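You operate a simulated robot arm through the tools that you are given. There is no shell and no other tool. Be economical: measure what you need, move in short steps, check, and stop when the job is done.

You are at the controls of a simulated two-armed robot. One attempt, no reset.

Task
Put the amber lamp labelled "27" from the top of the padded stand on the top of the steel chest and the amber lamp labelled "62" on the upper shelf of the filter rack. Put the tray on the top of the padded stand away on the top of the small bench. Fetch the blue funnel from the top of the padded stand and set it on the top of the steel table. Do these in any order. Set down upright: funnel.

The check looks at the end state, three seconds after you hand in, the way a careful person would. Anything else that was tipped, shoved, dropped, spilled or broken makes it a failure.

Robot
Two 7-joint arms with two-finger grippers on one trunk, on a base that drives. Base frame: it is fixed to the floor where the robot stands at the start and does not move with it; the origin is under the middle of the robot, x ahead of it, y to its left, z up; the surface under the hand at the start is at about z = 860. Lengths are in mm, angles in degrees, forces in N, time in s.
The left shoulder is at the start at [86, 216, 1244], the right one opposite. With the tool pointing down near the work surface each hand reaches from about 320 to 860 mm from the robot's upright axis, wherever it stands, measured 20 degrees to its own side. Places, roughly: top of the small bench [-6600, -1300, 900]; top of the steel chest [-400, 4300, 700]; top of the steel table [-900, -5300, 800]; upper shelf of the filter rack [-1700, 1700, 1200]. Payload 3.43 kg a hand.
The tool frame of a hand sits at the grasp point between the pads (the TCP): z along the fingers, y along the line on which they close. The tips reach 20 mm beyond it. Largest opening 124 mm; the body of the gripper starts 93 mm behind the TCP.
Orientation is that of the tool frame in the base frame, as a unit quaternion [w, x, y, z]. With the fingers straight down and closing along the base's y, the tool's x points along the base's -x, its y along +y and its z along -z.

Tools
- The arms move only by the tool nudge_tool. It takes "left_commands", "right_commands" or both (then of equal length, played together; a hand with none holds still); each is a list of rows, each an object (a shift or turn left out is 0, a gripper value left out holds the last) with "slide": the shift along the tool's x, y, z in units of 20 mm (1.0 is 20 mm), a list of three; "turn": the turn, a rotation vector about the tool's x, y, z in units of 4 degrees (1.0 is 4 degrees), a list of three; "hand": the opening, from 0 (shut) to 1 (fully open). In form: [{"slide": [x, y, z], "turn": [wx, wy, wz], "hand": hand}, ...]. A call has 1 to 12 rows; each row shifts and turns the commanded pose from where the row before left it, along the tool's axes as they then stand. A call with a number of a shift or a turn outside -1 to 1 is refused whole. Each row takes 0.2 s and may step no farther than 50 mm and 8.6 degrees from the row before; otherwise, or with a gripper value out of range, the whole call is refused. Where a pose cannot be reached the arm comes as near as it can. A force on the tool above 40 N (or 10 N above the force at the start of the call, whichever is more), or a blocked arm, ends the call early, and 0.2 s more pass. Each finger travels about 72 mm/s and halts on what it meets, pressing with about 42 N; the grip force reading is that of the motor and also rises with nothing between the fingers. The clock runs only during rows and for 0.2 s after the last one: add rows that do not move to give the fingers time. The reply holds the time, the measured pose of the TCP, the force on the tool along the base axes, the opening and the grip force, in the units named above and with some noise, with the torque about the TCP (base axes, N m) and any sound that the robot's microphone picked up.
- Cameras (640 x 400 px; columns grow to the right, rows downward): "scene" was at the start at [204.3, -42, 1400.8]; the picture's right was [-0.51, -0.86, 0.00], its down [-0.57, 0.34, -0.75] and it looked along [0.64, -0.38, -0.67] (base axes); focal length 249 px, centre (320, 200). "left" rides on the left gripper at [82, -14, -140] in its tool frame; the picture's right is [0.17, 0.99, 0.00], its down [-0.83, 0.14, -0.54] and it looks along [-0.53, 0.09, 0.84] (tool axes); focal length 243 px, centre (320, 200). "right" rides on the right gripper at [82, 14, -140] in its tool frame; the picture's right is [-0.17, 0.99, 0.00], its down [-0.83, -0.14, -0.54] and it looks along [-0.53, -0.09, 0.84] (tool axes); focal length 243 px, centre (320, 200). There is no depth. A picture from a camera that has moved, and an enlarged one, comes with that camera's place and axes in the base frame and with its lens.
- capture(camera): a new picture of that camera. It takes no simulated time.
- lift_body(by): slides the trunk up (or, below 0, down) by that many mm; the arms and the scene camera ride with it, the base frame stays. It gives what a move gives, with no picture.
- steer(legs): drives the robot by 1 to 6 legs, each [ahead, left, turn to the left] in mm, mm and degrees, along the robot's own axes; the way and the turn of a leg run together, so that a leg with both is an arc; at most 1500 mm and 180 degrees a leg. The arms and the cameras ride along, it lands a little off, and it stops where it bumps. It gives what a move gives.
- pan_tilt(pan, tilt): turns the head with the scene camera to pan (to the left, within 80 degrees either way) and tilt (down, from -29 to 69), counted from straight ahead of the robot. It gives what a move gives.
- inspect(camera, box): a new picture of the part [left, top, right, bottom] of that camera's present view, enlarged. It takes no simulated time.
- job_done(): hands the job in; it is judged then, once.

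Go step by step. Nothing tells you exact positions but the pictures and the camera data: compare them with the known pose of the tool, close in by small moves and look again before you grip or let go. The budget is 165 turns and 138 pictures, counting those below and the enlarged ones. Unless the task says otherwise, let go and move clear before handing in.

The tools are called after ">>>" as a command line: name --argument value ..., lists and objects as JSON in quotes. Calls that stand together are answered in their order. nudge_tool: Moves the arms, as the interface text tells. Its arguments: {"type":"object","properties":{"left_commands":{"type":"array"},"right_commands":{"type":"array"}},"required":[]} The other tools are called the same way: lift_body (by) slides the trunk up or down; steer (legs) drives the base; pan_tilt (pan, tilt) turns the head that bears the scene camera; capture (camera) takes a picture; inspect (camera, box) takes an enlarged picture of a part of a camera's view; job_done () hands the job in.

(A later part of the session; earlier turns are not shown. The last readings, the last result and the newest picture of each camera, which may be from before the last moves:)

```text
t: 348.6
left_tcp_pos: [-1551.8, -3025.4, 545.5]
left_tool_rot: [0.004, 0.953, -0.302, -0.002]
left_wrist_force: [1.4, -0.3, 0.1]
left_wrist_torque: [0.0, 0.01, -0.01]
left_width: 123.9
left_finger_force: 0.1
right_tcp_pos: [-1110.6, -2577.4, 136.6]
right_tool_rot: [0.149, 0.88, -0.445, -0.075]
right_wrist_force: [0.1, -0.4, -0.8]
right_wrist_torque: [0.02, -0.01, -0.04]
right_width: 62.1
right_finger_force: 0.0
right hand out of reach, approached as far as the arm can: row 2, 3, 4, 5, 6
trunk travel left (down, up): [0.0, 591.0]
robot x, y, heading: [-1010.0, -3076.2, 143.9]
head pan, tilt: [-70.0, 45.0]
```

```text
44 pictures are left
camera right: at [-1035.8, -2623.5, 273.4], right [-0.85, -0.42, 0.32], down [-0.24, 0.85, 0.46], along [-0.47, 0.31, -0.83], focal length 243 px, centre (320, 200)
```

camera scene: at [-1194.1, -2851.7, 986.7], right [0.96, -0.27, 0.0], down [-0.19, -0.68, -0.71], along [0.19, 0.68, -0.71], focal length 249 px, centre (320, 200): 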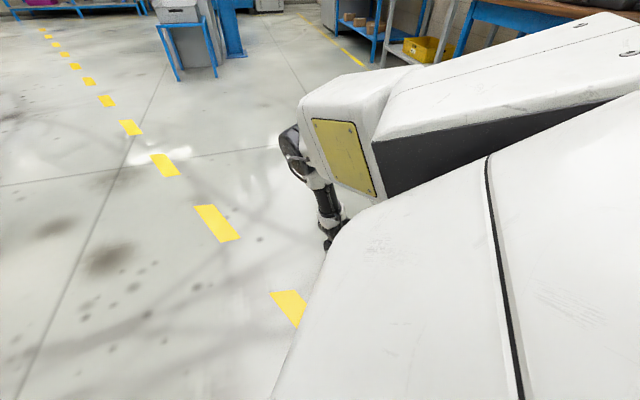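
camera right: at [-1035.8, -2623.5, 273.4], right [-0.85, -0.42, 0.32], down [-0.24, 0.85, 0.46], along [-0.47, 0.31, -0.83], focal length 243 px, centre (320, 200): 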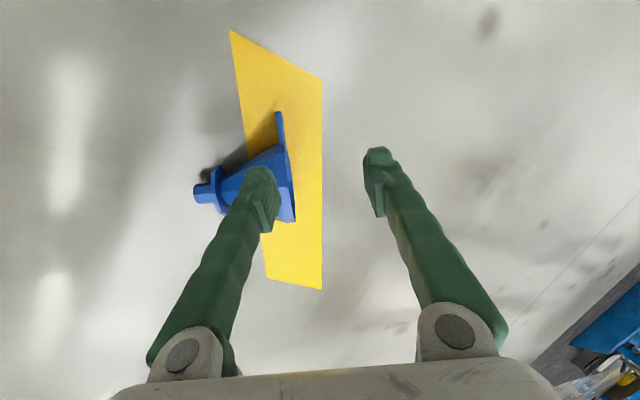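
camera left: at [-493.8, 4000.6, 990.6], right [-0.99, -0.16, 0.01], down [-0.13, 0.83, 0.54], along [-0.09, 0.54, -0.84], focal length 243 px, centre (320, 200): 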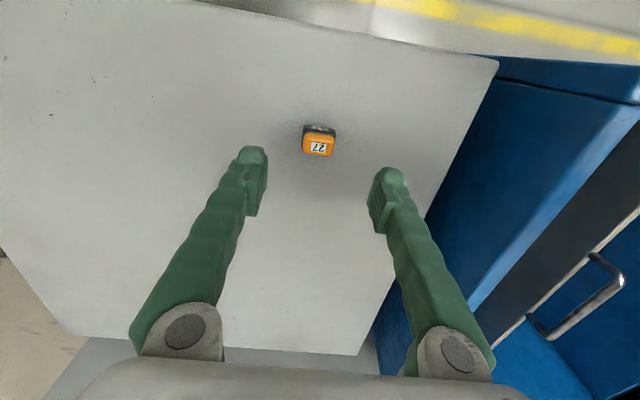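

Here it is limited by being too close. I move the hand forward and inward relative to the robot and back the base off to keep it over the funnel.

>>> nudge_tool --right_commands '[{"slide": [0, 0.33, -0.945]}, {"slide": [0, 0.33, -0.945]}, {"slide": [-0.76, 0.78, 0.27]}, {"slide": [-0.76, 0.78, 0.27]}, {"slide": [-0.76, 0.78, 0.27]}, {"slide": [-0.76, 0.78, 0.27]}, {"slide": [-0.76, 0.78, 0.27]}, {}]'

>>> steer --legs '[[-117, -50, 0]]'

>>> capture --camera "right"

```text
t: 350.4
left_tcp_pos: [-1552.7, -3026.4, 544.4]
left_tool_rot: [0.004, 0.953, -0.302, -0.001]
left_wrist_force: [0.2, 0.4, -0.7]
left_wrist_torque: [0.0, -0.03, -0.02]
left_width: 124.2
left_finger_force: 0.0
right_tcp_pos: [-1222.3, -2565.4, 175.1]
right_tool_rot: [0.149, 0.88, -0.445, -0.075]
right_wrist_force: [0.1, -0.2, 1.0]
right_wrist_torque: [-0.01, 0.01, 0.01]
right_width: 61.9
right_finger_force: 0.1
trunk travel left (down, up): [0.0, 591.0]
robot x, y, heading: [-1012.9, -3082.9, 144.0]
head pan, tilt: [-70.0, 45.0]
```

```text
t: 351.8
left_tcp_pos: [-1429.2, -3052.6, 544.6]
left_tool_rot: [0.004, 0.953, -0.303, -0.001]
left_wrist_force: [0.3, 0.3, 0.3]
left_wrist_torque: [0.04, 0.01, -0.01]
left_width: 124.1
left_finger_force: 0.1
right_tcp_pos: [-1100.1, -2592.1, 174.8]
right_tool_rot: [0.149, 0.88, -0.445, -0.075]
right_wrist_force: [0.1, -0.2, -0.7]
right_wrist_torque: [0.0, 0.05, -0.02]
right_width: 61.8
right_finger_force: 0.1
trunk travel left (down, up): [0.0, 591.0]
robot x, y, heading: [-881.8, -3107.6, 144.1]
head pan, tilt: [-70.0, 45.0]
```

```text
43 pictures are left
camera right: at [-1025.0, -2638.4, 311.7], right [-0.85, -0.42, 0.32], down [-0.24, 0.85, 0.46], along [-0.47, 0.31, -0.82], focal length 243 px, centre (320, 200)
```

right: 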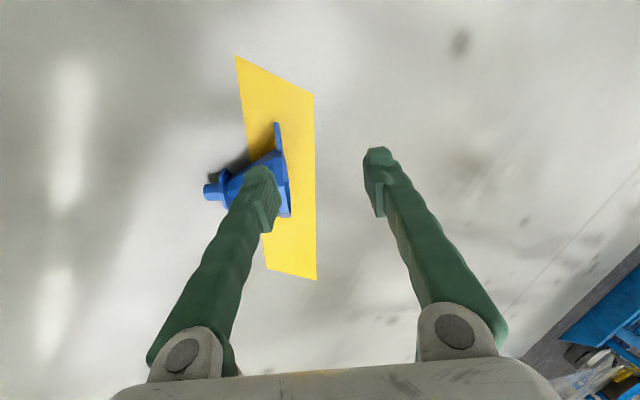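

Over the handle again. Descending.

>>> nudge_tool --right_commands '[{"slide": [0.1, -0.5, 0.945]}, {"slide": [0.1, -0.4, 0.945]}, {"slide": [0, -0.33, 0.945]}, {"slide": [0, -0.33, 0.945]}, {"slide": [0, -0.33, 0.945]}, {}]'

>>> inspect --camera "right" --box '[180, 80, 420, 230]'

```text
t: 353.2
left_tcp_pos: [-1430.2, -3052.9, 544.8]
left_tool_rot: [0.005, 0.953, -0.304, -0.002]
left_wrist_force: [0.3, -0.3, 0.2]
left_wrist_torque: [-0.01, 0.0, 0.03]
left_width: 124.0
left_finger_force: 0.1
right_tcp_pos: [-1089.3, -2581.5, 121.5]
right_tool_rot: [0.15, 0.88, -0.445, -0.075]
right_wrist_force: [-0.3, 0.4, 0.1]
right_wrist_torque: [0.02, 0.01, -0.02]
right_width: 61.9
right_finger_force: 0.0
right hand out of reach, approached as far as the arm can: row 3, 4, 5
trunk travel left (down, up): [0.0, 591.0]
robot x, y, heading: [-889.4, -3106.1, 143.9]
head pan, tilt: [-70.0, 45.0]
```

```text
2.67 times, centred on (300, 155) of right
camera zoom: at [-1014.2, -2627.6, 258.7], right [-0.85, -0.42, 0.32], down [-0.24, 0.85, 0.46], along [-0.47, 0.31, -0.83], focal length 647 px, centre (373, 320)
```

zoom: 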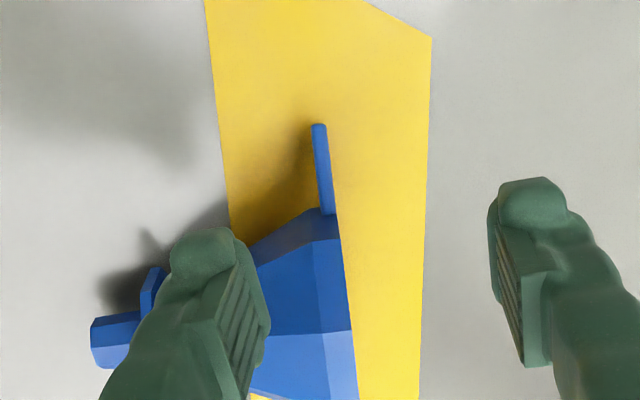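

The arm bottoms out near z 90 regardless of tilt, so I cannot reach the handle while it points sideways; but the fingertips just reach the funnel's top. I will roll it gently forward with closed fingertips so the handle points up. First I level and close the hand and reposition.

>>> nudge_tool --right_commands '[{"slide": [0, 0.33, -0.945], "hand": 0}, {"slide": [0, 0.33, -0.945], "hand": 0}, {"turn": [0.95, 0, 0]}, {"turn": [0.95, 0, 0]}, {"turn": [0.95, 0, 0]}, {"turn": [0.95, 0, 0]}, {"turn": [0.95, 0, 0]}, {"slide": [-0.18, -0.98, 0]}, {"slide": [-0.18, -0.98, 0]}, {"slide": [-0.18, -0.98, 0]}, {"slide": [-0.18, -0.98, 0]}, {"slide": [-0.18, -0.98, 0]}]'

>>> nudge_tool --right_commands '[{"slide": [-0.18, -0.98, 0]}, {"slide": [-0.18, -0.98, 0]}, {"slide": [-0.18, -0.98, 0]}, {}]'

>>> steer --legs '[[70, 156, 0]]'

>>> capture --camera "right"

```text
t: 355.8
left_tcp_pos: [-1429.2, -3051.5, 544.0]
left_tool_rot: [0.004, 0.953, -0.303, -0.001]
left_wrist_force: [0.5, -0.2, -0.5]
left_wrist_torque: [0.03, -0.02, 0.01]
left_width: 123.9
left_finger_force: 0.0
right_tcp_pos: [-1022.2, -2508.2, 160.7]
right_tool_rot: [0.001, 0.892, -0.452, 0.0]
right_wrist_force: [-0.6, -0.5, 0.1]
right_wrist_torque: [-0.04, -0.02, 0.03]
right_width: 0.2
right_finger_force: 34.1
trunk travel left (down, up): [0.0, 591.0]
robot x, y, heading: [-886.2, -3108.0, 144.0]
head pan, tilt: [-70.0, 45.0]
```

```text
t: 356.8
left_tcp_pos: [-1429.3, -3053.9, 543.9]
left_tool_rot: [0.004, 0.953, -0.303, -0.001]
left_wrist_force: [0.0, -0.3, 0.1]
left_wrist_torque: [0.0, -0.02, 0.0]
left_width: 123.8
left_finger_force: 0.0
right_tcp_pos: [-980.1, -2465.2, 160.7]
right_tool_rot: [0.001, 0.892, -0.452, 0.0]
right_wrist_force: [-0.7, -0.3, -0.3]
right_wrist_torque: [-0.02, 0.01, 0.0]
right_width: 0.0
right_finger_force: 34.5
trunk travel left (down, up): [0.0, 591.0]
robot x, y, heading: [-884.0, -3106.8, 143.9]
head pan, tilt: [-70.0, 45.0]
```

```text
t: 359.5
left_tcp_pos: [-1580.0, -3140.8, 544.9]
left_tool_rot: [0.004, 0.953, -0.304, -0.001]
left_wrist_force: [-0.7, 0.4, -0.5]
left_wrist_torque: [0.03, 0.01, 0.01]
left_width: 123.8
left_finger_force: 0.0
right_tcp_pos: [-1129.3, -2554.4, 161.2]
right_tool_rot: [0.002, 0.891, -0.453, -0.001]
right_wrist_force: [0.4, 0.4, 0.2]
right_wrist_torque: [0.05, 0.01, -0.03]
right_width: 0.1
right_finger_force: 34.7
trunk travel left (down, up): [0.0, 591.0]
robot x, y, heading: [-1033.8, -3194.0, 144.0]
head pan, tilt: [-70.0, 45.0]
```

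```text
41 pictures are left
camera right: at [-1091.2, -2627.1, 301.1], right [-0.89, -0.45, 0.0], down [-0.38, 0.75, 0.54], along [-0.24, 0.48, -0.84], focal length 243 px, centre (320, 200)
```

right: 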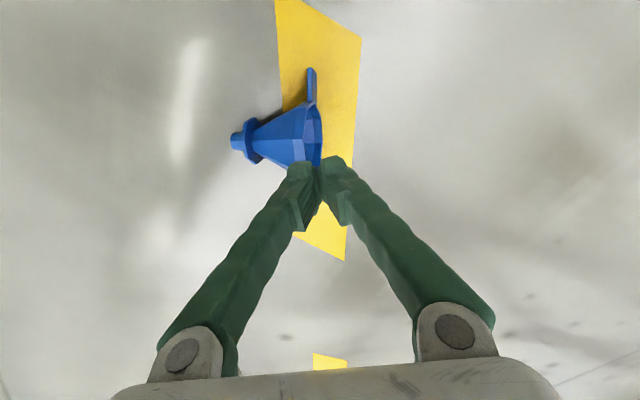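

The rim's top is just behind the closed fingertips. I shift over it, press down as far as possible and drag forward to roll it.

>>> nudge_tool --right_commands '[{"slide": [0.5, -0.6, 0]}, {"slide": [0, 0, 1]}, {"slide": [0, 0, 1]}, {"slide": [0, 0, 1]}, {"slide": [0, 0, 0.8]}, {}]'

>>> inspect --camera "right" --box '[220, 40, 420, 240]'

```text
t: 360.9
left_tcp_pos: [-1579.6, -3140.4, 544.7]
left_tool_rot: [0.003, 0.952, -0.305, -0.001]
left_wrist_force: [0.2, 0.4, 0.0]
left_wrist_torque: [-0.04, 0.01, -0.03]
left_width: 124.2
left_finger_force: 0.1
right_tcp_pos: [-1113.2, -2555.3, 93.6]
right_tool_rot: [0.002, 0.892, -0.453, 0.0]
right_wrist_force: [1.5, -3.5, 33.5]
right_wrist_torque: [0.18, -0.06, 0.06]
right_width: 0.0
right_finger_force: 34.0
right hand out of reach, approached as far as the arm can: row 5
trunk travel left (down, up): [0.0, 591.0]
robot x, y, heading: [-1039.1, -3194.4, 143.8]
head pan, tilt: [-70.0, 45.0]
stopped in row 6 (right hand): the force on the tool passed its limit at 44 N (the readings are from after the stop); the commanded pose is now the measured one
```

```text
2.00 times, centred on (320, 140) of right
camera zoom: at [-1075.5, -2628.2, 234.2], right [-0.89, -0.45, 0.0], down [-0.37, 0.76, 0.54], along [-0.24, 0.48, -0.84], focal length 485 px, centre (320, 320)
```

zoom: 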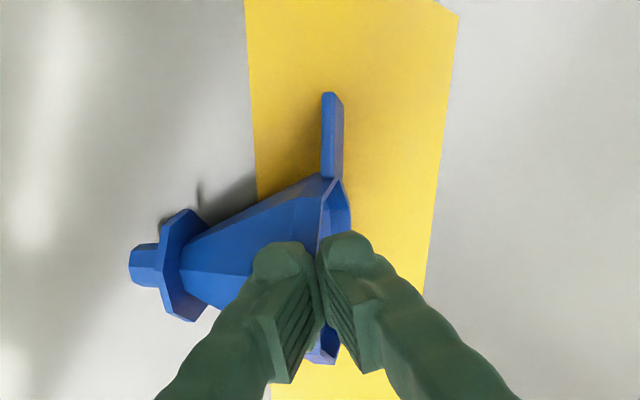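

Contact at fingertip z≈73. I ease off slightly and drag forward.

>>> nudge_tool --right_commands '[{"slide": [0, 0, -0.08]}, {"slide": [-0.4, 0, 0]}, {"slide": [-0.4, 0, 0]}, {"slide": [-0.4, 0, 0]}, {"slide": [-0.4, 0, 0]}, {"slide": [-0.4, 0, 0]}, {"slide": [-0.4, 0, 0]}, {"slide": [-0.4, 0, 0]}, {"slide": [-0.4, 0, 0]}]'

>>> inspect --camera "right" --box '[220, 40, 420, 240]'

```text
t: 362.0
left_tcp_pos: [-1579.0, -3140.3, 544.2]
left_tool_rot: [0.004, 0.952, -0.305, -0.002]
left_wrist_force: [0.5, -0.3, -0.2]
left_wrist_torque: [-0.01, 0.01, 0.04]
left_width: 124.0
left_finger_force: 0.1
right_tcp_pos: [-1124.5, -2531.6, 95.0]
right_tool_rot: [0.001, 0.891, -0.454, 0.002]
right_wrist_force: [4.8, -3.7, 29.3]
right_wrist_torque: [-0.25, -0.42, -0.09]
right_width: 0.0
right_finger_force: 34.6
trunk travel left (down, up): [0.0, 591.0]
robot x, y, heading: [-1035.8, -3195.2, 143.6]
head pan, tilt: [-70.0, 45.0]
stopped in row 5 (right hand): the force on the tool passed its limit at 48 N (the readings are from after the stop); the commanded pose is now the measured one
```

```text
2.00 times, centred on (320, 140) of right
camera zoom: at [-1087.4, -2605.0, 235.8], right [-0.9, -0.45, 0.0], down [-0.38, 0.76, 0.53], along [-0.24, 0.48, -0.84], focal length 485 px, centre (320, 320)
```

zoom: 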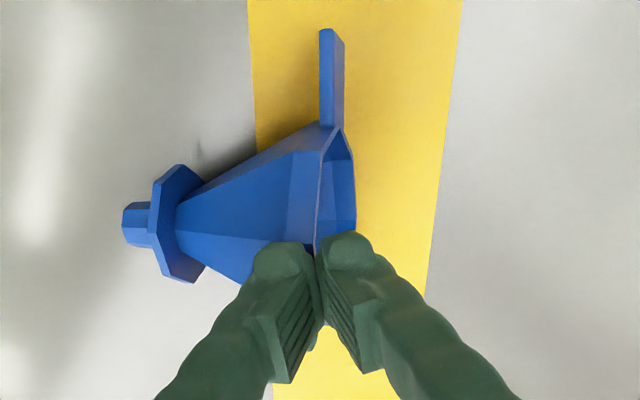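

The handle seems to have risen a bit. I ease up 3 mm and keep dragging.

>>> nudge_tool --right_commands '[{"slide": [0, 0, -0.12]}, {"slide": [-0.4, 0, 0]}, {"slide": [-0.4, 0, 0]}, {"slide": [-0.4, 0, 0]}, {"slide": [-0.4, 0, 0.05]}, {"slide": [-0.4, 0, 0.05]}, {"slide": [-0.4, 0, 0.1]}]'

>>> inspect --camera "right" --box '[220, 40, 420, 240]'

```text
t: 363.6
left_tcp_pos: [-1580.3, -3141.2, 543.6]
left_tool_rot: [0.003, 0.953, -0.304, -0.001]
left_wrist_force: [0.1, 0.3, 0.1]
left_wrist_torque: [0.01, 0.0, 0.0]
left_width: 124.3
left_finger_force: 0.1
right_tcp_pos: [-1154.9, -2492.5, 92.8]
right_tool_rot: [0.001, 0.891, -0.454, 0.001]
right_wrist_force: [-0.8, 3.5, 9.4]
right_wrist_torque: [-0.05, -0.12, 0.06]
right_width: 0.1
right_finger_force: 34.4
trunk travel left (down, up): [0.0, 591.0]
robot x, y, heading: [-1038.0, -3196.0, 143.8]
head pan, tilt: [-70.0, 45.0]
```

```text
2.00 times, centred on (320, 140) of right
camera zoom: at [-1116.7, -2566.3, 233.3], right [-0.9, -0.45, 0.0], down [-0.38, 0.76, 0.54], along [-0.24, 0.48, -0.84], focal length 485 px, centre (320, 320)
```

zoom: 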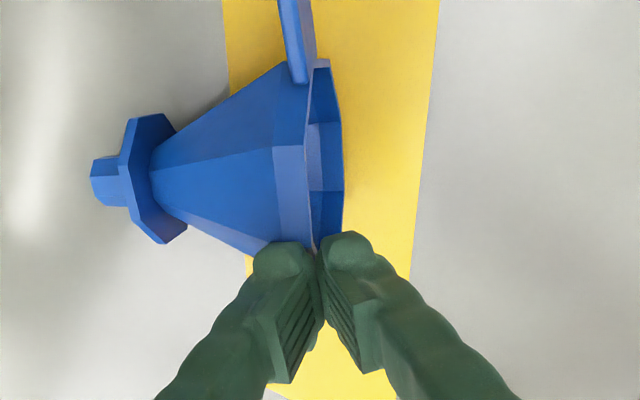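

It rolled by about one facet; the handle now points back and up. I repeat: lift, step back, press and drag forward again.

>>> nudge_tool --right_commands '[{"slide": [0, 0, -0.6]}, {"slide": [0, 0, -0.6]}, {"slide": [0.9, 0, 0]}, {"slide": [0.9, 0, 0]}, {"slide": [0.3, 0, 0]}, {"slide": [0, 0, 0.6]}, {"slide": [0, 0, 0.5]}]'

>>> inspect --camera "right" --box '[220, 40, 420, 240]'

```text
t: 365.2
left_tcp_pos: [-1579.2, -3140.6, 544.0]
left_tool_rot: [0.005, 0.953, -0.304, -0.002]
left_wrist_force: [-0.8, 0.8, -0.3]
left_wrist_torque: [-0.01, -0.03, -0.02]
left_width: 124.1
left_finger_force: 0.1
right_tcp_pos: [-1129.4, -2526.8, 94.9]
right_tool_rot: [0.001, 0.891, -0.454, 0.002]
right_wrist_force: [-0.3, -0.3, 1.7]
right_wrist_torque: [0.0, -0.02, -0.03]
right_width: 0.0
right_finger_force: 34.7
trunk travel left (down, up): [0.0, 591.0]
robot x, y, heading: [-1037.5, -3195.8, 143.9]
head pan, tilt: [-70.0, 45.0]
```

```text
2.00 times, centred on (320, 140) of right
camera zoom: at [-1092.2, -2600.3, 234.8], right [-0.9, -0.45, 0.0], down [-0.38, 0.76, 0.54], along [-0.24, 0.48, -0.84], focal length 485 px, centre (320, 320)
```

zoom: 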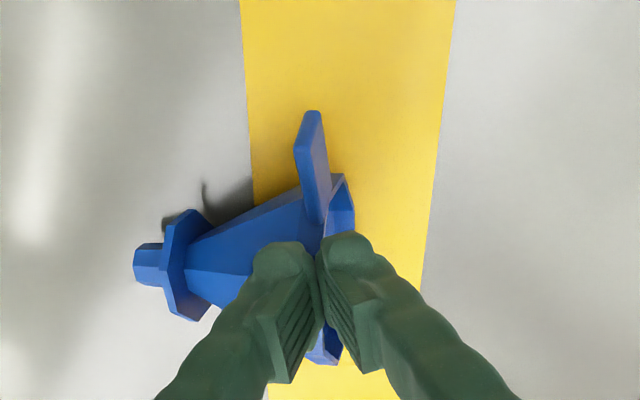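

The handle now points up at an angle. One more facet: press and drag forward.

>>> nudge_tool --right_commands '[{"slide": [-0.1, 0, 0.06]}, {"slide": [-0.4, 0, 0]}, {"slide": [-0.4, 0, 0]}, {"slide": [-0.4, 0, -0.06]}, {"slide": [-0.4, 0, -0.06]}, {"slide": [-0.4, 0, -0.03]}, {"slide": [-0.4, 0, 0.03]}, {"slide": [-0.4, 0, 0.06]}, {"slide": [-0.4, 0, 0.06]}]'

>>> inspect --camera "right" --box '[220, 40, 420, 240]'

```text
t: 365.9
left_tcp_pos: [-1579.7, -3139.9, 544.5]
left_tool_rot: [0.003, 0.952, -0.305, -0.003]
left_wrist_force: [0.0, 0.2, -0.9]
left_wrist_torque: [0.0, 0.0, 0.0]
left_width: 124.0
left_finger_force: 0.1
right_tcp_pos: [-1130.2, -2520.1, 93.7]
right_tool_rot: [0.002, 0.891, -0.454, 0.006]
right_wrist_force: [3.3, -6.0, 24.8]
right_wrist_torque: [-0.01, -0.14, -0.03]
right_width: 6.1
right_finger_force: 34.4
trunk travel left (down, up): [0.0, 591.0]
robot x, y, heading: [-1041.2, -3193.4, 143.9]
head pan, tilt: [-70.0, 45.0]
stopped in row 3 (right hand): the force on the tool passed its limit at 45 N (the readings are from after the stop); the commanded pose is now the measured one
```

```text
2.00 times, centred on (320, 140) of right
camera zoom: at [-1094.8, -2593.1, 234.7], right [-0.9, -0.45, 0.0], down [-0.38, 0.76, 0.53], along [-0.23, 0.48, -0.85], focal length 485 px, centre (320, 320)
```

zoom: 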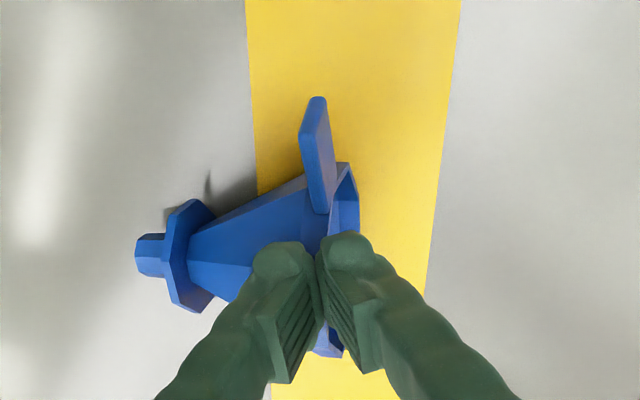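

>>> nudge_tool --right_commands '[{"slide": [0, 0, -0.12]}, {"slide": [-0.4, 0, 0]}, {"slide": [-0.4, 0, 0]}, {"slide": [-0.4, 0, 0]}, {"slide": [-0.4, 0, 0.05]}, {"slide": [-0.4, 0, 0.05]}, {"slide": [-0.4, 0, 0.1]}, {"slide": [-0.4, 0, 0]}]'

>>> inspect --camera "right" --box '[220, 40, 420, 240]'

```text
t: 366.7
left_tcp_pos: [-1578.0, -3139.8, 545.5]
left_tool_rot: [0.004, 0.952, -0.305, -0.002]
left_wrist_force: [-0.6, 0.4, 0.0]
left_wrist_torque: [0.01, 0.01, 0.0]
left_width: 124.2
left_finger_force: 0.1
right_tcp_pos: [-1138.0, -2507.5, 95.7]
right_tool_rot: [0.001, 0.89, -0.456, 0.008]
right_wrist_force: [2.1, -4.9, 28.0]
right_wrist_torque: [-0.13, -0.29, 0.03]
right_width: 6.1
right_finger_force: 33.9
trunk travel left (down, up): [0.0, 591.0]
robot x, y, heading: [-1038.6, -3196.8, 143.7]
head pan, tilt: [-70.0, 45.0]
stopped in row 4 (right hand): the force on the tool passed its limit at 45 N (the readings are from after the stop); the commanded pose is now the measured one
```

```text
2.00 times, centred on (320, 140) of right
camera zoom: at [-1102.4, -2580.0, 237.8], right [-0.9, -0.44, -0.01], down [-0.38, 0.76, 0.53], along [-0.23, 0.48, -0.85], focal length 485 px, centre (320, 320)
```

zoom: 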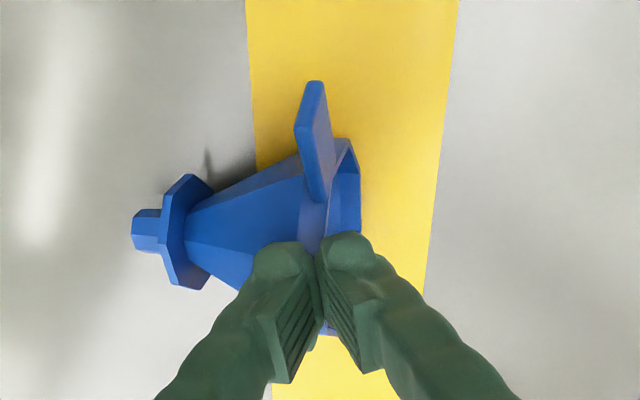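

Progressing slowly; I ease up again and continue the drag.

>>> nudge_tool --right_commands '[{"slide": [0, 0, -0.15]}, {"slide": [-0.4, 0, 0]}, {"slide": [-0.4, 0, 0]}, {"slide": [-0.4, 0, 0]}, {"slide": [-0.4, 0, 0.05]}, {"slide": [-0.4, 0, 0.05]}, {"slide": [-0.4, 0, 0.1]}, {"slide": [-0.4, 0, 0]}]'

>>> inspect --camera "right" --box '[220, 40, 420, 240]'

```text
t: 368.5
left_tcp_pos: [-1578.5, -3139.1, 544.0]
left_tool_rot: [0.004, 0.953, -0.304, -0.002]
left_wrist_force: [0.6, 0.0, -0.5]
left_wrist_torque: [-0.01, 0.0, -0.03]
left_width: 124.2
left_finger_force: 0.1
right_tcp_pos: [-1168.5, -2462.9, 99.1]
right_tool_rot: [0.001, 0.891, -0.455, 0.007]
right_wrist_force: [-0.4, 0.3, 0.6]
right_wrist_torque: [-0.03, 0.02, 0.02]
right_width: 0.1
right_finger_force: 34.9
right hand out of reach, approached as far as the arm can: row 7
trunk travel left (down, up): [0.0, 591.0]
robot x, y, heading: [-1037.3, -3193.2, 144.0]
head pan, tilt: [-70.0, 45.0]
```

```text
2.00 times, centred on (320, 140) of right
camera zoom: at [-1134.0, -2535.3, 240.3], right [-0.9, -0.44, -0.01], down [-0.38, 0.76, 0.53], along [-0.23, 0.47, -0.85], focal length 485 px, centre (320, 320)
```

zoom: 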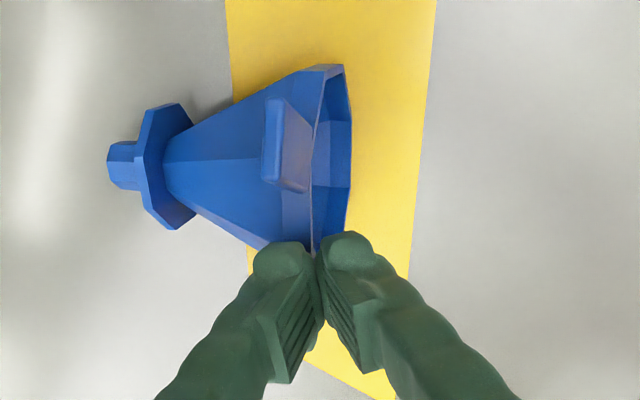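

The handle now points up. I raise, open, step back over it with a slight inward roll, and look before descending.

>>> nudge_tool --right_commands '[{"slide": [0, 0, -1]}, {"slide": [0, 0, -1]}, {"slide": [0, 0, -1]}, {"slide": [0.9, 0, 0], "hand": 0.5}, {"slide": [0.9, 0, 0], "hand": 0.5}, {"slide": [0.75, 0, 0], "hand": 0.5}, {"turn": [-1, 0, 0]}, {"turn": [-0.7, 0, 0]}, {"slide": [0, -0.11, 0.99]}, {}]'

>>> inspect --camera "right" --box '[220, 80, 420, 240]'

```text
t: 370.7
left_tcp_pos: [-1580.1, -3138.9, 543.8]
left_tool_rot: [0.004, 0.952, -0.305, -0.001]
left_wrist_force: [0.2, 0.5, -0.2]
left_wrist_torque: [0.0, 0.02, 0.0]
left_width: 124.0
left_finger_force: 0.0
right_tcp_pos: [-1139.3, -2504.2, 137.8]
right_tool_rot: [0.054, 0.889, -0.455, -0.019]
right_wrist_force: [-0.8, 0.6, 0.2]
right_wrist_torque: [0.02, 0.0, -0.02]
right_width: 62.0
right_finger_force: 0.0
trunk travel left (down, up): [0.0, 591.0]
robot x, y, heading: [-1038.1, -3193.9, 143.6]
head pan, tilt: [-70.0, 45.0]
```

```text
2.50 times, centred on (320, 160) of right
camera zoom: at [-1090.7, -2566.7, 279.7], right [-0.89, -0.44, 0.11], down [-0.33, 0.8, 0.51], along [-0.31, 0.42, -0.85], focal length 606 px, centre (320, 300)
```

zoom: 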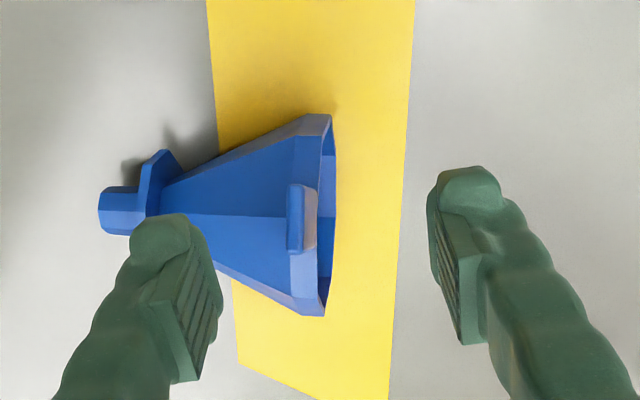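

Well aligned. Descending around the handle and closing.

>>> nudge_tool --right_commands '[{"slide": [0, -0.12, 0.99]}, {"slide": [0, -0.12, 0.99]}, {"slide": [0, -0.04, 0.3]}, {}, {"hand": 0}, {"hand": 0}, {"hand": 0}, {"hand": 0}, {"hand": 0}]'

>>> inspect --camera "right" --box '[220, 80, 420, 240]'

```text
t: 372.7
left_tcp_pos: [-1580.1, -3138.7, 544.5]
left_tool_rot: [0.005, 0.952, -0.305, -0.002]
left_wrist_force: [-0.1, -0.8, -0.1]
left_wrist_torque: [-0.02, 0.0, -0.01]
left_width: 123.7
left_finger_force: 0.0
right_tcp_pos: [-1140.7, -2503.1, 94.1]
right_tool_rot: [0.054, 0.889, -0.454, -0.02]
right_wrist_force: [0.8, -0.2, 0.4]
right_wrist_torque: [-0.01, 0.0, -0.02]
right_width: 5.9
right_finger_force: 39.3
trunk travel left (down, up): [0.0, 591.0]
robot x, y, heading: [-1041.4, -3193.4, 143.8]
head pan, tilt: [-70.0, 45.0]
```

```text
2.50 times, centred on (320, 160) of right
camera zoom: at [-1090.7, -2567.4, 235.9], right [-0.89, -0.44, 0.11], down [-0.33, 0.8, 0.51], along [-0.31, 0.42, -0.85], focal length 606 px, centre (320, 300)
```

zoom: 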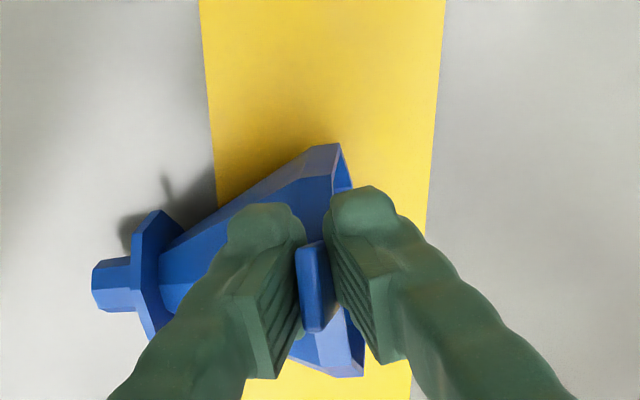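

Now the tab is pinched by its flat faces (5.9 mm). I lift gently and raise the trunk.

>>> nudge_tool --right_commands '[{"slide": [0, 0.06, -0.5]}, {"slide": [0, 0.06, -0.5]}, {"slide": [0, 0.1, -1]}, {"slide": [0, 0.1, -1]}, {"slide": [0, 0.1, -1]}, {"slide": [0, 0.1, -1]}, {"slide": [0, 0.1, -1]}, {"slide": [0, 0.1, -1]}, {"slide": [0, 0.1, -1]}, {"slide": [0, 0.1, -1]}, {"slide": [0, 0.1, -1]}, {"slide": [0, 0.1, -1]}]'

>>> lift_body --by 350

>>> inspect --camera "right" --box '[200, 80, 440, 240]'

```text
t: 375.3
left_tcp_pos: [-1579.0, -3138.8, 543.9]
left_tool_rot: [0.004, 0.952, -0.305, -0.002]
left_wrist_force: [-0.2, 0.3, -0.9]
left_wrist_torque: [0.03, 0.01, 0.02]
left_width: 123.8
left_finger_force: 0.1
right_tcp_pos: [-1139.9, -2498.6, 314.1]
right_tool_rot: [0.054, 0.889, -0.455, -0.021]
right_wrist_force: [-0.4, 0.0, -1.1]
right_wrist_torque: [-0.03, 0.05, -0.02]
right_width: 6.0
right_finger_force: 39.1
trunk travel left (down, up): [0.0, 591.0]
robot x, y, heading: [-1037.1, -3194.5, 143.9]
head pan, tilt: [-70.0, 45.0]
```

```text
t: 378.7
left_tcp_pos: [-1564.0, -3149.8, 983.0]
left_tool_rot: [-0.036, 0.945, -0.302, -0.12]
left_wrist_force: [1.1, 0.5, 0.0]
left_wrist_torque: [-0.01, -0.01, 0.0]
left_width: 124.4
left_finger_force: 0.0
right_tcp_pos: [-1139.8, -2499.8, 662.9]
right_tool_rot: [0.054, 0.889, -0.454, -0.019]
right_wrist_force: [0.0, -0.3, -0.9]
right_wrist_torque: [-0.02, 0.03, 0.03]
right_width: 6.1
right_finger_force: 38.8
trunk travel left (down, up): [-350.0, 241.0]
robot x, y, heading: [-1037.5, -3196.4, 143.8]
head pan, tilt: [-70.0, 45.0]
```

```text
2.50 times, centred on (320, 160) of right
camera zoom: at [-1090.7, -2562.2, 804.7], right [-0.89, -0.44, 0.11], down [-0.33, 0.8, 0.51], along [-0.31, 0.42, -0.85], focal length 606 px, centre (320, 300)
```

zoom: 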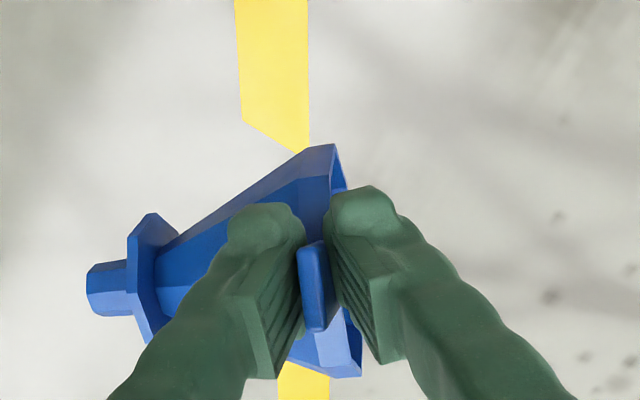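

Still held securely. I raise further, turn toward the table and approach.

>>> lift_body --by 235

>>> steer --legs '[[0, 0, 126], [600, 200, 0], [550, 200, 0]]'

>>> pan_tilt --pan -5 --tilt 32

>>> capture --camera "scene"

```text
t: 381.2
left_tcp_pos: [-1542.8, -3165.9, 1394.8]
left_tool_rot: [-0.099, 0.901, -0.282, -0.315]
left_wrist_force: [0.2, -0.4, 1.2]
left_wrist_torque: [0.02, 0.03, -0.03]
left_width: 123.9
left_finger_force: 0.0
right_tcp_pos: [-1158.6, -2483.8, 936.6]
right_tool_rot: [0.047, 0.889, -0.452, -0.061]
right_wrist_force: [0.9, -0.3, -0.9]
right_wrist_torque: [0.01, 0.0, -0.04]
right_width: 6.0
right_finger_force: 39.1
trunk travel left (down, up): [-585.0, 6.0]
robot x, y, heading: [-1038.5, -3196.2, 144.3]
head pan, tilt: [-70.0, 45.0]
```

```text
t: 395.8
left_tcp_pos: [-404.9, -4774.7, 1394.8]
left_tool_rot: [0.232, 0.669, 0.665, -0.236]
left_wrist_force: [-0.4, -0.2, -0.5]
left_wrist_torque: [-0.06, -0.04, 0.01]
left_width: 123.8
left_finger_force: 0.0
right_tcp_pos: [-1184.8, -4846.7, 938.9]
right_tool_rot: [0.077, 0.814, 0.576, 0.013]
right_wrist_force: [0.0, -0.8, -0.5]
right_wrist_torque: [0.04, -0.03, 0.02]
right_width: 5.9
right_finger_force: 38.4
trunk travel left (down, up): [-585.0, 6.0]
robot x, y, heading: [-664.9, -4345.2, -91.7]
head pan, tilt: [-70.0, 45.0]
```

```text
t: 397.2
left_tcp_pos: [-405.5, -4776.2, 1394.3]
left_tool_rot: [0.232, 0.669, 0.665, -0.237]
left_wrist_force: [0.3, 0.3, 0.9]
left_wrist_torque: [0.0, 0.01, -0.01]
left_width: 123.6
left_finger_force: 0.1
right_tcp_pos: [-1184.2, -4846.5, 937.3]
right_tool_rot: [0.077, 0.814, 0.576, 0.013]
right_wrist_force: [0.1, -0.6, -0.5]
right_wrist_torque: [0.04, -0.03, -0.02]
right_width: 5.9
right_finger_force: 39.2
trunk travel left (down, up): [-585.0, 6.0]
robot x, y, heading: [-663.6, -4344.9, -91.7]
head pan, tilt: [-5.0, 32.0]
```

```text
30 pictures are left
camera scene: at [-678.3, -4446.2, 1622.1], right [-0.99, 0.12, 0.0], down [0.06, 0.53, -0.85], along [-0.1, -0.84, -0.53], focal length 249 px, centre (320, 200)
```

scene: 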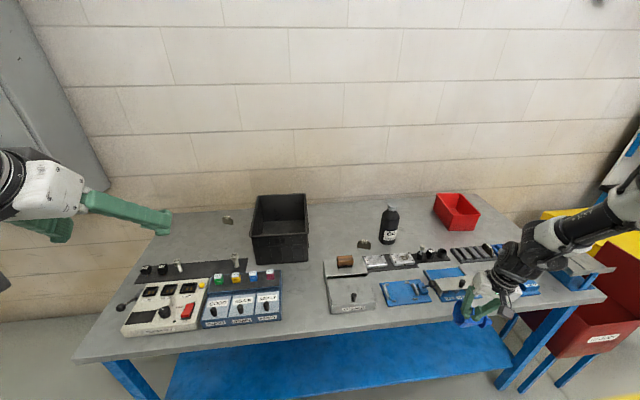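

The steel table is crowded, but there is a free gap about 155 mm wide near (-694,-4985), just behind the front edge (y≈-4900). I move the base left, turn slightly and roll the funnel upright in the air.

>>> steer --legs '[[-20, 365, 0], [0, 0, -8.5]]'

>>> nudge_tool --right_commands '[{"turn": [-0.9, 0, 0]}, {"turn": [-0.9, 0, 0]}, {"turn": [-0.9, 0, 0]}, {"turn": [-0.9, 0, 0]}, {"turn": [-0.9, 0, 0]}, {"turn": [-0.9, 0, 0]}, {"turn": [-0.9, 0, 0]}, {"turn": [-0.9, 0, 0]}, {"turn": [-0.9, 0, 0]}, {"turn": [-0.9, 0, 0]}, {"turn": [-0.9, 0, 0]}, {"turn": [-0.9, 0, 0]}]'

>>> nudge_tool --right_commands '[{"turn": [-0.9, 0, 0]}, {"turn": [-0.9, 0, 0]}, {"turn": [-0.9, 0, 0]}, {"turn": [-0.9, 0, 0]}, {"turn": [-0.9, 0, 0]}, {"turn": [-0.9, 0, 0]}, {"turn": [-0.9, 0, 0]}, {"turn": [-0.9, 0, 0]}, {"turn": [-0.9, 0, 0]}, {}]'

>>> pan_tilt --pan -40 --tilt 40

>>> capture --camera "scene"

```text
t: 403.4
left_tcp_pos: [-100.8, -4801.4, 1394.7]
left_tool_rot: [0.213, 0.717, 0.613, -0.253]
left_wrist_force: [-0.5, 0.2, -0.9]
left_wrist_torque: [-0.02, -0.02, 0.01]
left_width: 124.0
left_finger_force: 0.1
right_tcp_pos: [-881.6, -4756.0, 939.7]
right_tool_rot: [0.077, 0.855, 0.513, 0.007]
right_wrist_force: [0.0, -0.3, 0.0]
right_wrist_torque: [-0.01, -0.01, -0.02]
right_width: 6.2
right_finger_force: 38.3
trunk travel left (down, up): [-585.0, 6.0]
robot x, y, heading: [-295.4, -4333.3, -100.5]
head pan, tilt: [-5.0, 32.0]
```

```text
t: 406.1
left_tcp_pos: [-100.7, -4800.1, 1395.0]
left_tool_rot: [0.214, 0.717, 0.613, -0.252]
left_wrist_force: [0.1, 0.6, -0.4]
left_wrist_torque: [-0.01, -0.01, 0.0]
left_width: 124.3
left_finger_force: 0.0
right_tcp_pos: [-860.5, -4726.4, 1037.1]
right_tool_rot: [0.386, 0.766, 0.475, 0.196]
right_wrist_force: [0.3, 0.4, -0.2]
right_wrist_torque: [0.04, 0.02, -0.03]
right_width: 5.8
right_finger_force: 38.7
right hand out of reach, approached as far as the arm can: row 2, 3, 4, 6, 7, 8, 9, 10, 11, 12
trunk travel left (down, up): [-585.0, 6.0]
robot x, y, heading: [-297.4, -4339.4, -100.5]
head pan, tilt: [-5.0, 32.0]
```

```text
t: 408.2
left_tcp_pos: [-101.4, -4802.1, 1394.6]
left_tool_rot: [0.213, 0.717, 0.613, -0.253]
left_wrist_force: [-0.3, 1.0, 0.0]
left_wrist_torque: [0.03, -0.01, 0.03]
left_width: 124.0
left_finger_force: 0.0
right_tcp_pos: [-805.3, -4657.8, 1167.3]
right_tool_rot: [0.583, 0.629, 0.402, 0.32]
right_wrist_force: [0.0, 0.0, -0.3]
right_wrist_torque: [0.0, -0.05, 0.0]
right_width: 5.9
right_finger_force: 38.5
right hand out of reach, approached as far as the arm can: row 1, 2, 3, 4, 5, 6, 7, 8, 9
trunk travel left (down, up): [-585.0, 6.0]
robot x, y, heading: [-294.2, -4334.9, -100.6]
head pan, tilt: [-5.0, 32.0]
```

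```text
t: 409.3
left_tcp_pos: [-101.0, -4801.2, 1394.6]
left_tool_rot: [0.214, 0.717, 0.613, -0.253]
left_wrist_force: [-0.3, 0.2, -0.7]
left_wrist_torque: [0.03, 0.0, -0.01]
left_width: 124.3
left_finger_force: 0.1
right_tcp_pos: [-804.9, -4657.0, 1166.6]
right_tool_rot: [0.584, 0.629, 0.401, 0.319]
right_wrist_force: [0.8, 0.1, -0.6]
right_wrist_torque: [0.03, 0.03, -0.02]
right_width: 6.1
right_finger_force: 38.6
trunk travel left (down, up): [-585.0, 6.0]
robot x, y, heading: [-296.0, -4333.4, -100.3]
head pan, tilt: [-40.0, 40.0]
```

```text
29 pictures are left
camera scene: at [-364.3, -4402.8, 1609.9], right [-0.64, 0.77, 0.0], down [0.49, 0.41, -0.77], along [-0.59, -0.49, -0.64], focal length 249 px, centre (320, 200)
```

scene: 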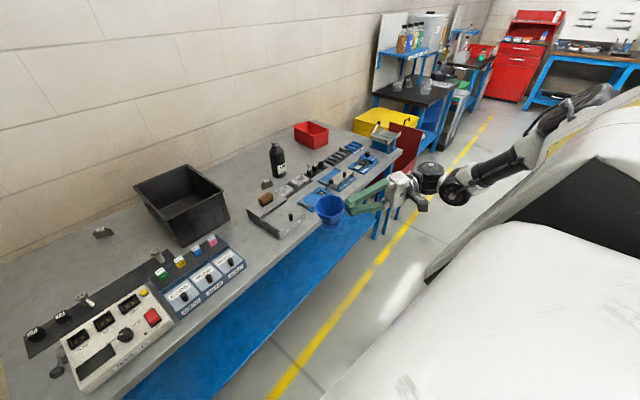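

The funnel is now upright in the hand. I zoom in to judge its tilt.

>>> inspect --camera "scene" --box '[290, 170, 386, 230]'

>>> inspect --camera "right" --box '[200, 60, 440, 240]'

```text
6.67 times, centred on (338, 200) of scene
camera zoom: at [-364.3, -4402.8, 1609.9], right [-0.64, 0.77, 0.0], down [0.49, 0.41, -0.77], along [-0.59, -0.49, -0.64], focal length 1662 px, centre (200, 200)
```

zoom: 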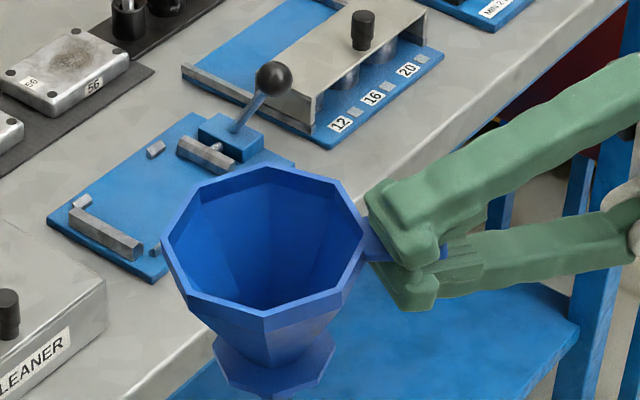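

```text
2.22 times, centred on (320, 150) of right
camera zoom: at [-886.8, -4517.3, 1191.9], right [0.05, -0.14, 0.99], down [-0.88, -0.47, -0.02], along [0.47, -0.87, -0.15], focal length 539 px, centre (320, 311)
```

zoom: 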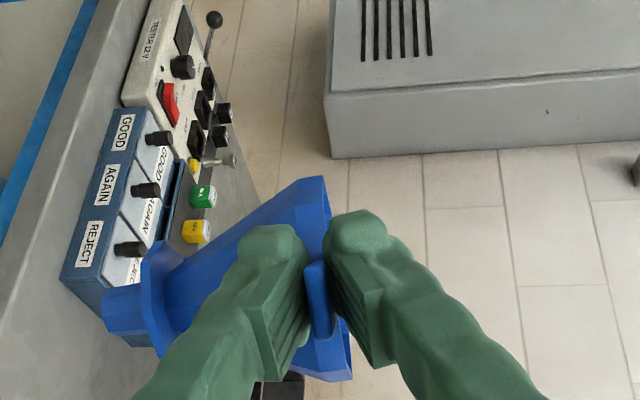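

The spout leans about 7° toward the hand. I correct the roll and yaw slightly, and extend the hand forward 60 mm.

>>> nudge_tool --right_commands '[{"turn": [-0.9, 0, 0.3]}, {"turn": [-0.9, 0, 0.3]}, {"slide": [-0.95, 0, 0.31]}, {"slide": [-0.95, 0, 0.31]}, {"slide": [-0.95, 0, 0.31]}, {}]'

>>> lift_body --by -200

>>> inspect --camera "right" --box '[160, 40, 480, 280]'

```text
t: 410.7
left_tcp_pos: [-101.7, -4800.5, 1393.5]
left_tool_rot: [0.214, 0.717, 0.614, -0.253]
left_wrist_force: [0.4, 0.3, 0.3]
left_wrist_torque: [-0.01, 0.02, -0.03]
left_width: 123.9
left_finger_force: 0.2
right_tcp_pos: [-774.7, -4667.9, 1225.6]
right_tool_rot: [0.615, 0.6, 0.367, 0.356]
right_wrist_force: [0.0, -0.4, -0.4]
right_wrist_torque: [0.05, 0.03, 0.03]
right_width: 6.3
right_finger_force: 38.7
right hand out of reach, approached as far as the arm can: row 1, 2, 3, 4, 5
trunk travel left (down, up): [-585.0, 6.0]
robot x, y, heading: [-294.5, -4336.3, -100.0]
head pan, tilt: [-40.0, 40.0]
```

```text
t: 412.8
left_tcp_pos: [-105.6, -4827.1, 1030.3]
left_tool_rot: [0.093, 0.753, 0.643, -0.105]
left_wrist_force: [0.6, 0.0, -0.5]
left_wrist_torque: [-0.02, 0.02, 0.02]
left_width: 123.9
left_finger_force: 0.0
right_tcp_pos: [-774.4, -4667.8, 1025.6]
right_tool_rot: [0.616, 0.598, 0.366, 0.358]
right_wrist_force: [-0.5, -0.5, 0.0]
right_wrist_torque: [0.01, 0.01, 0.03]
right_width: 6.0
right_finger_force: 38.8
trunk travel left (down, up): [-385.0, 206.0]
robot x, y, heading: [-296.6, -4333.3, -100.5]
head pan, tilt: [-40.0, 40.0]
```

```text
1.67 times, centred on (320, 160) of right
camera zoom: at [-858.9, -4528.6, 1035.3], right [-0.08, -0.12, 0.99], down [-0.87, -0.48, -0.13], along [0.49, -0.87, -0.06], focal length 404 px, centre (320, 267)
```

zoom: 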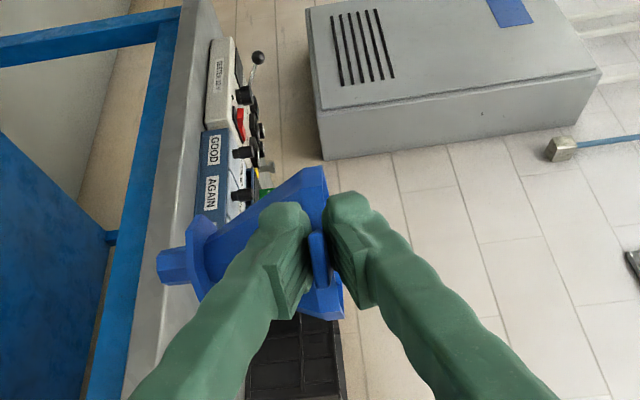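

The funnel is vertical in this view. I lift the left hand clear and drive so the funnel is above the gap.

>>> nudge_tool --left_commands '[{"slide": [0.8, 0, -0.8]}, {"slide": [0.8, 0, -0.8]}, {"slide": [0.8, 0, -0.8]}, {"slide": [0.8, 0, -0.8]}, {"slide": [0.8, 0, -0.8]}, {"slide": [0.8, 0, -0.8]}]'

>>> steer --legs '[[275, 87, 0]]'

>>> capture --camera "scene"

```text
t: 414.2
left_tcp_pos: [-110.9, -4797.6, 1121.6]
left_tool_rot: [0.093, 0.753, 0.643, -0.104]
left_wrist_force: [0.2, -0.2, 0.0]
left_wrist_torque: [0.02, 0.01, -0.02]
left_width: 124.0
left_finger_force: 0.0
left hand out of reach, approached as far as the arm can: row 1, 2, 3, 4, 5, 6
right_tcp_pos: [-775.4, -4668.9, 1025.7]
right_tool_rot: [0.617, 0.598, 0.366, 0.358]
right_wrist_force: [-0.6, 0.4, -0.2]
right_wrist_torque: [0.06, 0.01, 0.03]
right_width: 5.9
right_finger_force: 38.9
trunk travel left (down, up): [-385.0, 206.0]
robot x, y, heading: [-297.1, -4330.7, -100.3]
head pan, tilt: [-40.0, 40.0]
```

```text
t: 416.5
left_tcp_pos: [-77.8, -5080.0, 1121.2]
left_tool_rot: [0.093, 0.755, 0.641, -0.103]
left_wrist_force: [-0.3, 0.1, 0.1]
left_wrist_torque: [0.04, -0.02, 0.0]
left_width: 123.9
left_finger_force: 0.2
right_tcp_pos: [-740.3, -4946.0, 1025.6]
right_tool_rot: [0.617, 0.599, 0.365, 0.356]
right_wrist_force: [-0.1, 0.9, -0.3]
right_wrist_torque: [0.02, 0.02, 0.01]
right_width: 6.2
right_finger_force: 39.5
trunk travel left (down, up): [-385.0, 206.0]
robot x, y, heading: [-260.9, -4616.4, -100.5]
head pan, tilt: [-40.0, 40.0]
```

```text
25 pictures are left
camera scene: at [-351.6, -4803.0, 1388.4], right [-0.63, 0.77, 0.0], down [0.5, 0.41, -0.77], along [-0.59, -0.49, -0.64], focal length 249 px, centre (320, 200)
```

scene: 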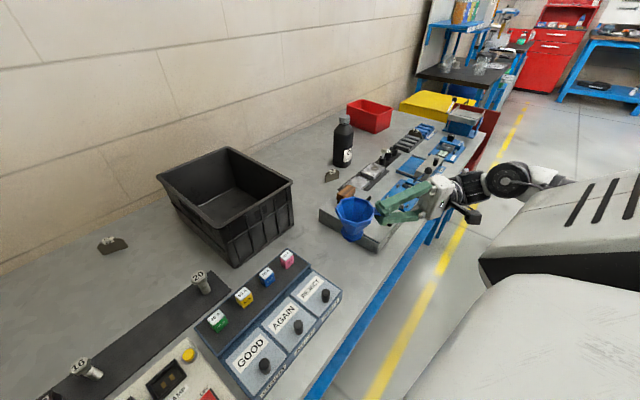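

The landing spot is clear. I lower the trunk 95 mm and check again.

>>> lift_body --by -95

>>> inspect --camera "scene" --box '[280, 150, 440, 250]'

```text
t: 417.8
left_tcp_pos: [-79.6, -5086.0, 1009.1]
left_tool_rot: [0.069, 0.757, 0.645, -0.077]
left_wrist_force: [0.4, -0.3, -0.9]
left_wrist_torque: [-0.02, 0.0, 0.0]
left_width: 124.1
left_finger_force: 0.2
right_tcp_pos: [-741.9, -4945.0, 931.4]
right_tool_rot: [0.617, 0.599, 0.366, 0.356]
right_wrist_force: [-0.6, 0.3, 2.5]
right_wrist_torque: [-0.1, -0.01, -0.04]
right_width: 6.1
right_finger_force: 38.6
trunk travel left (down, up): [-290.0, 301.0]
robot x, y, heading: [-261.6, -4616.3, -100.4]
head pan, tilt: [-40.0, 40.0]
```

```text
4.00 times, centred on (360, 200) of scene
camera zoom: at [-355.8, -4826.0, 1294.7], right [-0.63, 0.77, 0.0], down [0.5, 0.41, -0.77], along [-0.59, -0.49, -0.64], focal length 997 px, centre (160, 200)
```

zoom: 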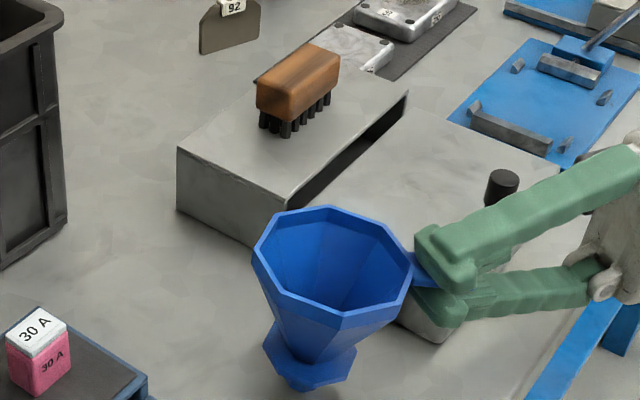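

There may already be a slight contact (2.5 N). I lower by 4 mm with the arm and read the force.

>>> nudge_tool --right_commands '[{"slide": [0, -0.1, 0]}, {"slide": [0, -0.1, 0]}, {}]'

>>> inspect --camera "scene" --box '[310, 200, 390, 260]'

```text
t: 418.6
left_tcp_pos: [-79.1, -5084.4, 1010.0]
left_tool_rot: [0.071, 0.756, 0.646, -0.077]
left_wrist_force: [-0.1, -0.2, -0.6]
left_wrist_torque: [0.02, 0.01, 0.0]
left_width: 123.7
left_finger_force: 0.1
right_tcp_pos: [-740.8, -4946.9, 926.4]
right_tool_rot: [0.617, 0.599, 0.366, 0.356]
right_wrist_force: [-1.7, 1.2, 8.1]
right_wrist_torque: [-0.26, -0.09, -0.06]
right_width: 6.1
right_finger_force: 39.4
trunk travel left (down, up): [-290.0, 301.0]
robot x, y, heading: [-260.8, -4619.4, -100.6]
head pan, tilt: [-40.0, 40.0]
```

```text
6.67 times, centred on (350, 230) of scene
camera zoom: at [-355.5, -4825.5, 1294.8], right [-0.63, 0.77, 0.0], down [0.5, 0.41, -0.77], along [-0.59, -0.49, -0.64], focal length 1662 px, centre (120, 0)
```

zoom: 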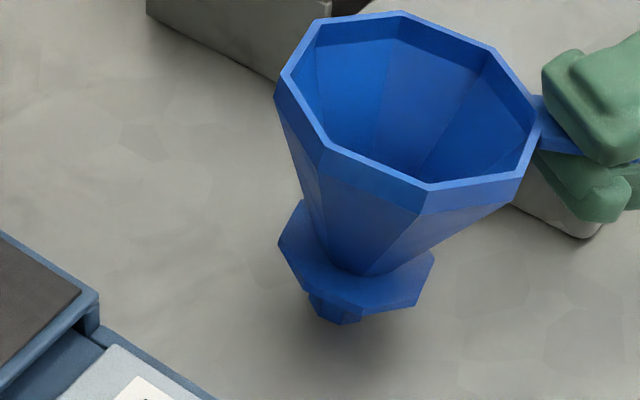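

It's the spout touching the table (z≈831), but the funnel leans about 6° now. I raise 10 mm, correct the roll, and look.

>>> nudge_tool --right_commands '[{"slide": [0, 0.5, 0]}, {"turn": [0.7, 0, 0]}, {"turn": [0.7, 0, 0]}, {}]'

>>> inspect --camera "scene" --box '[310, 200, 390, 260]'

>>> inspect --camera "right" --box '[160, 40, 480, 280]'

```text
t: 419.6
left_tcp_pos: [-78.4, -5086.2, 1008.9]
left_tool_rot: [0.069, 0.757, 0.646, -0.076]
left_wrist_force: [0.6, 1.1, -0.2]
left_wrist_torque: [0.01, 0.01, -0.05]
left_width: 124.0
left_finger_force: 0.2
right_tcp_pos: [-741.7, -4946.4, 936.4]
right_tool_rot: [0.588, 0.628, 0.382, 0.338]
right_wrist_force: [-0.5, 1.7, 2.5]
right_wrist_torque: [0.0, -0.04, 0.03]
right_width: 5.9
right_finger_force: 38.9
trunk travel left (down, up): [-290.0, 301.0]
robot x, y, heading: [-259.2, -4618.4, -100.7]
head pan, tilt: [-40.0, 40.0]
```

```text
6.67 times, centred on (350, 230) of scene
camera zoom: at [-355.8, -4825.8, 1294.7], right [-0.63, 0.77, 0.0], down [0.5, 0.41, -0.77], along [-0.59, -0.49, -0.64], focal length 1662 px, centre (120, 0)
```

zoom: 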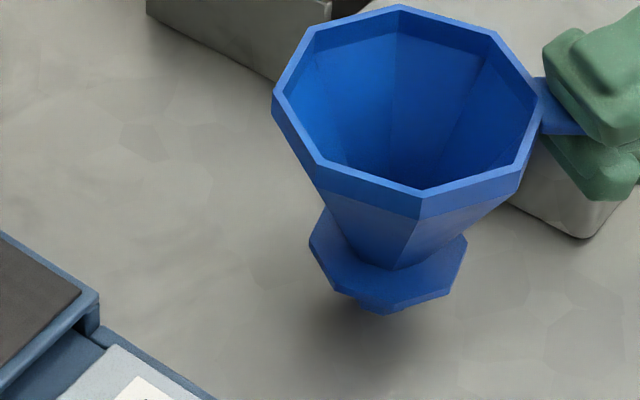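

```text
1.67 times, centred on (320, 160) of right
camera zoom: at [-822.8, -4807.1, 959.5], right [0.0, -0.16, 0.99], down [-0.88, -0.47, -0.07], along [0.47, -0.87, -0.15], focal length 404 px, centre (320, 267)
```

zoom: 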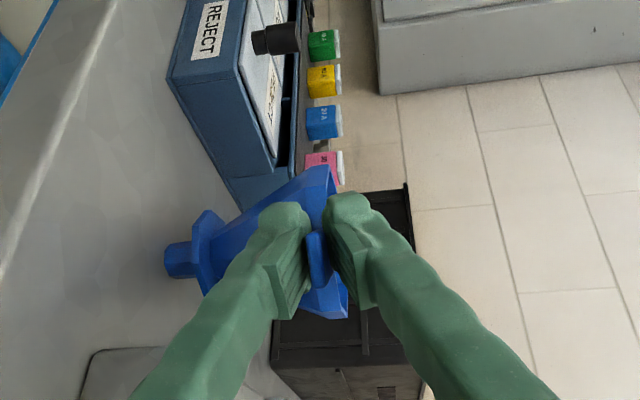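

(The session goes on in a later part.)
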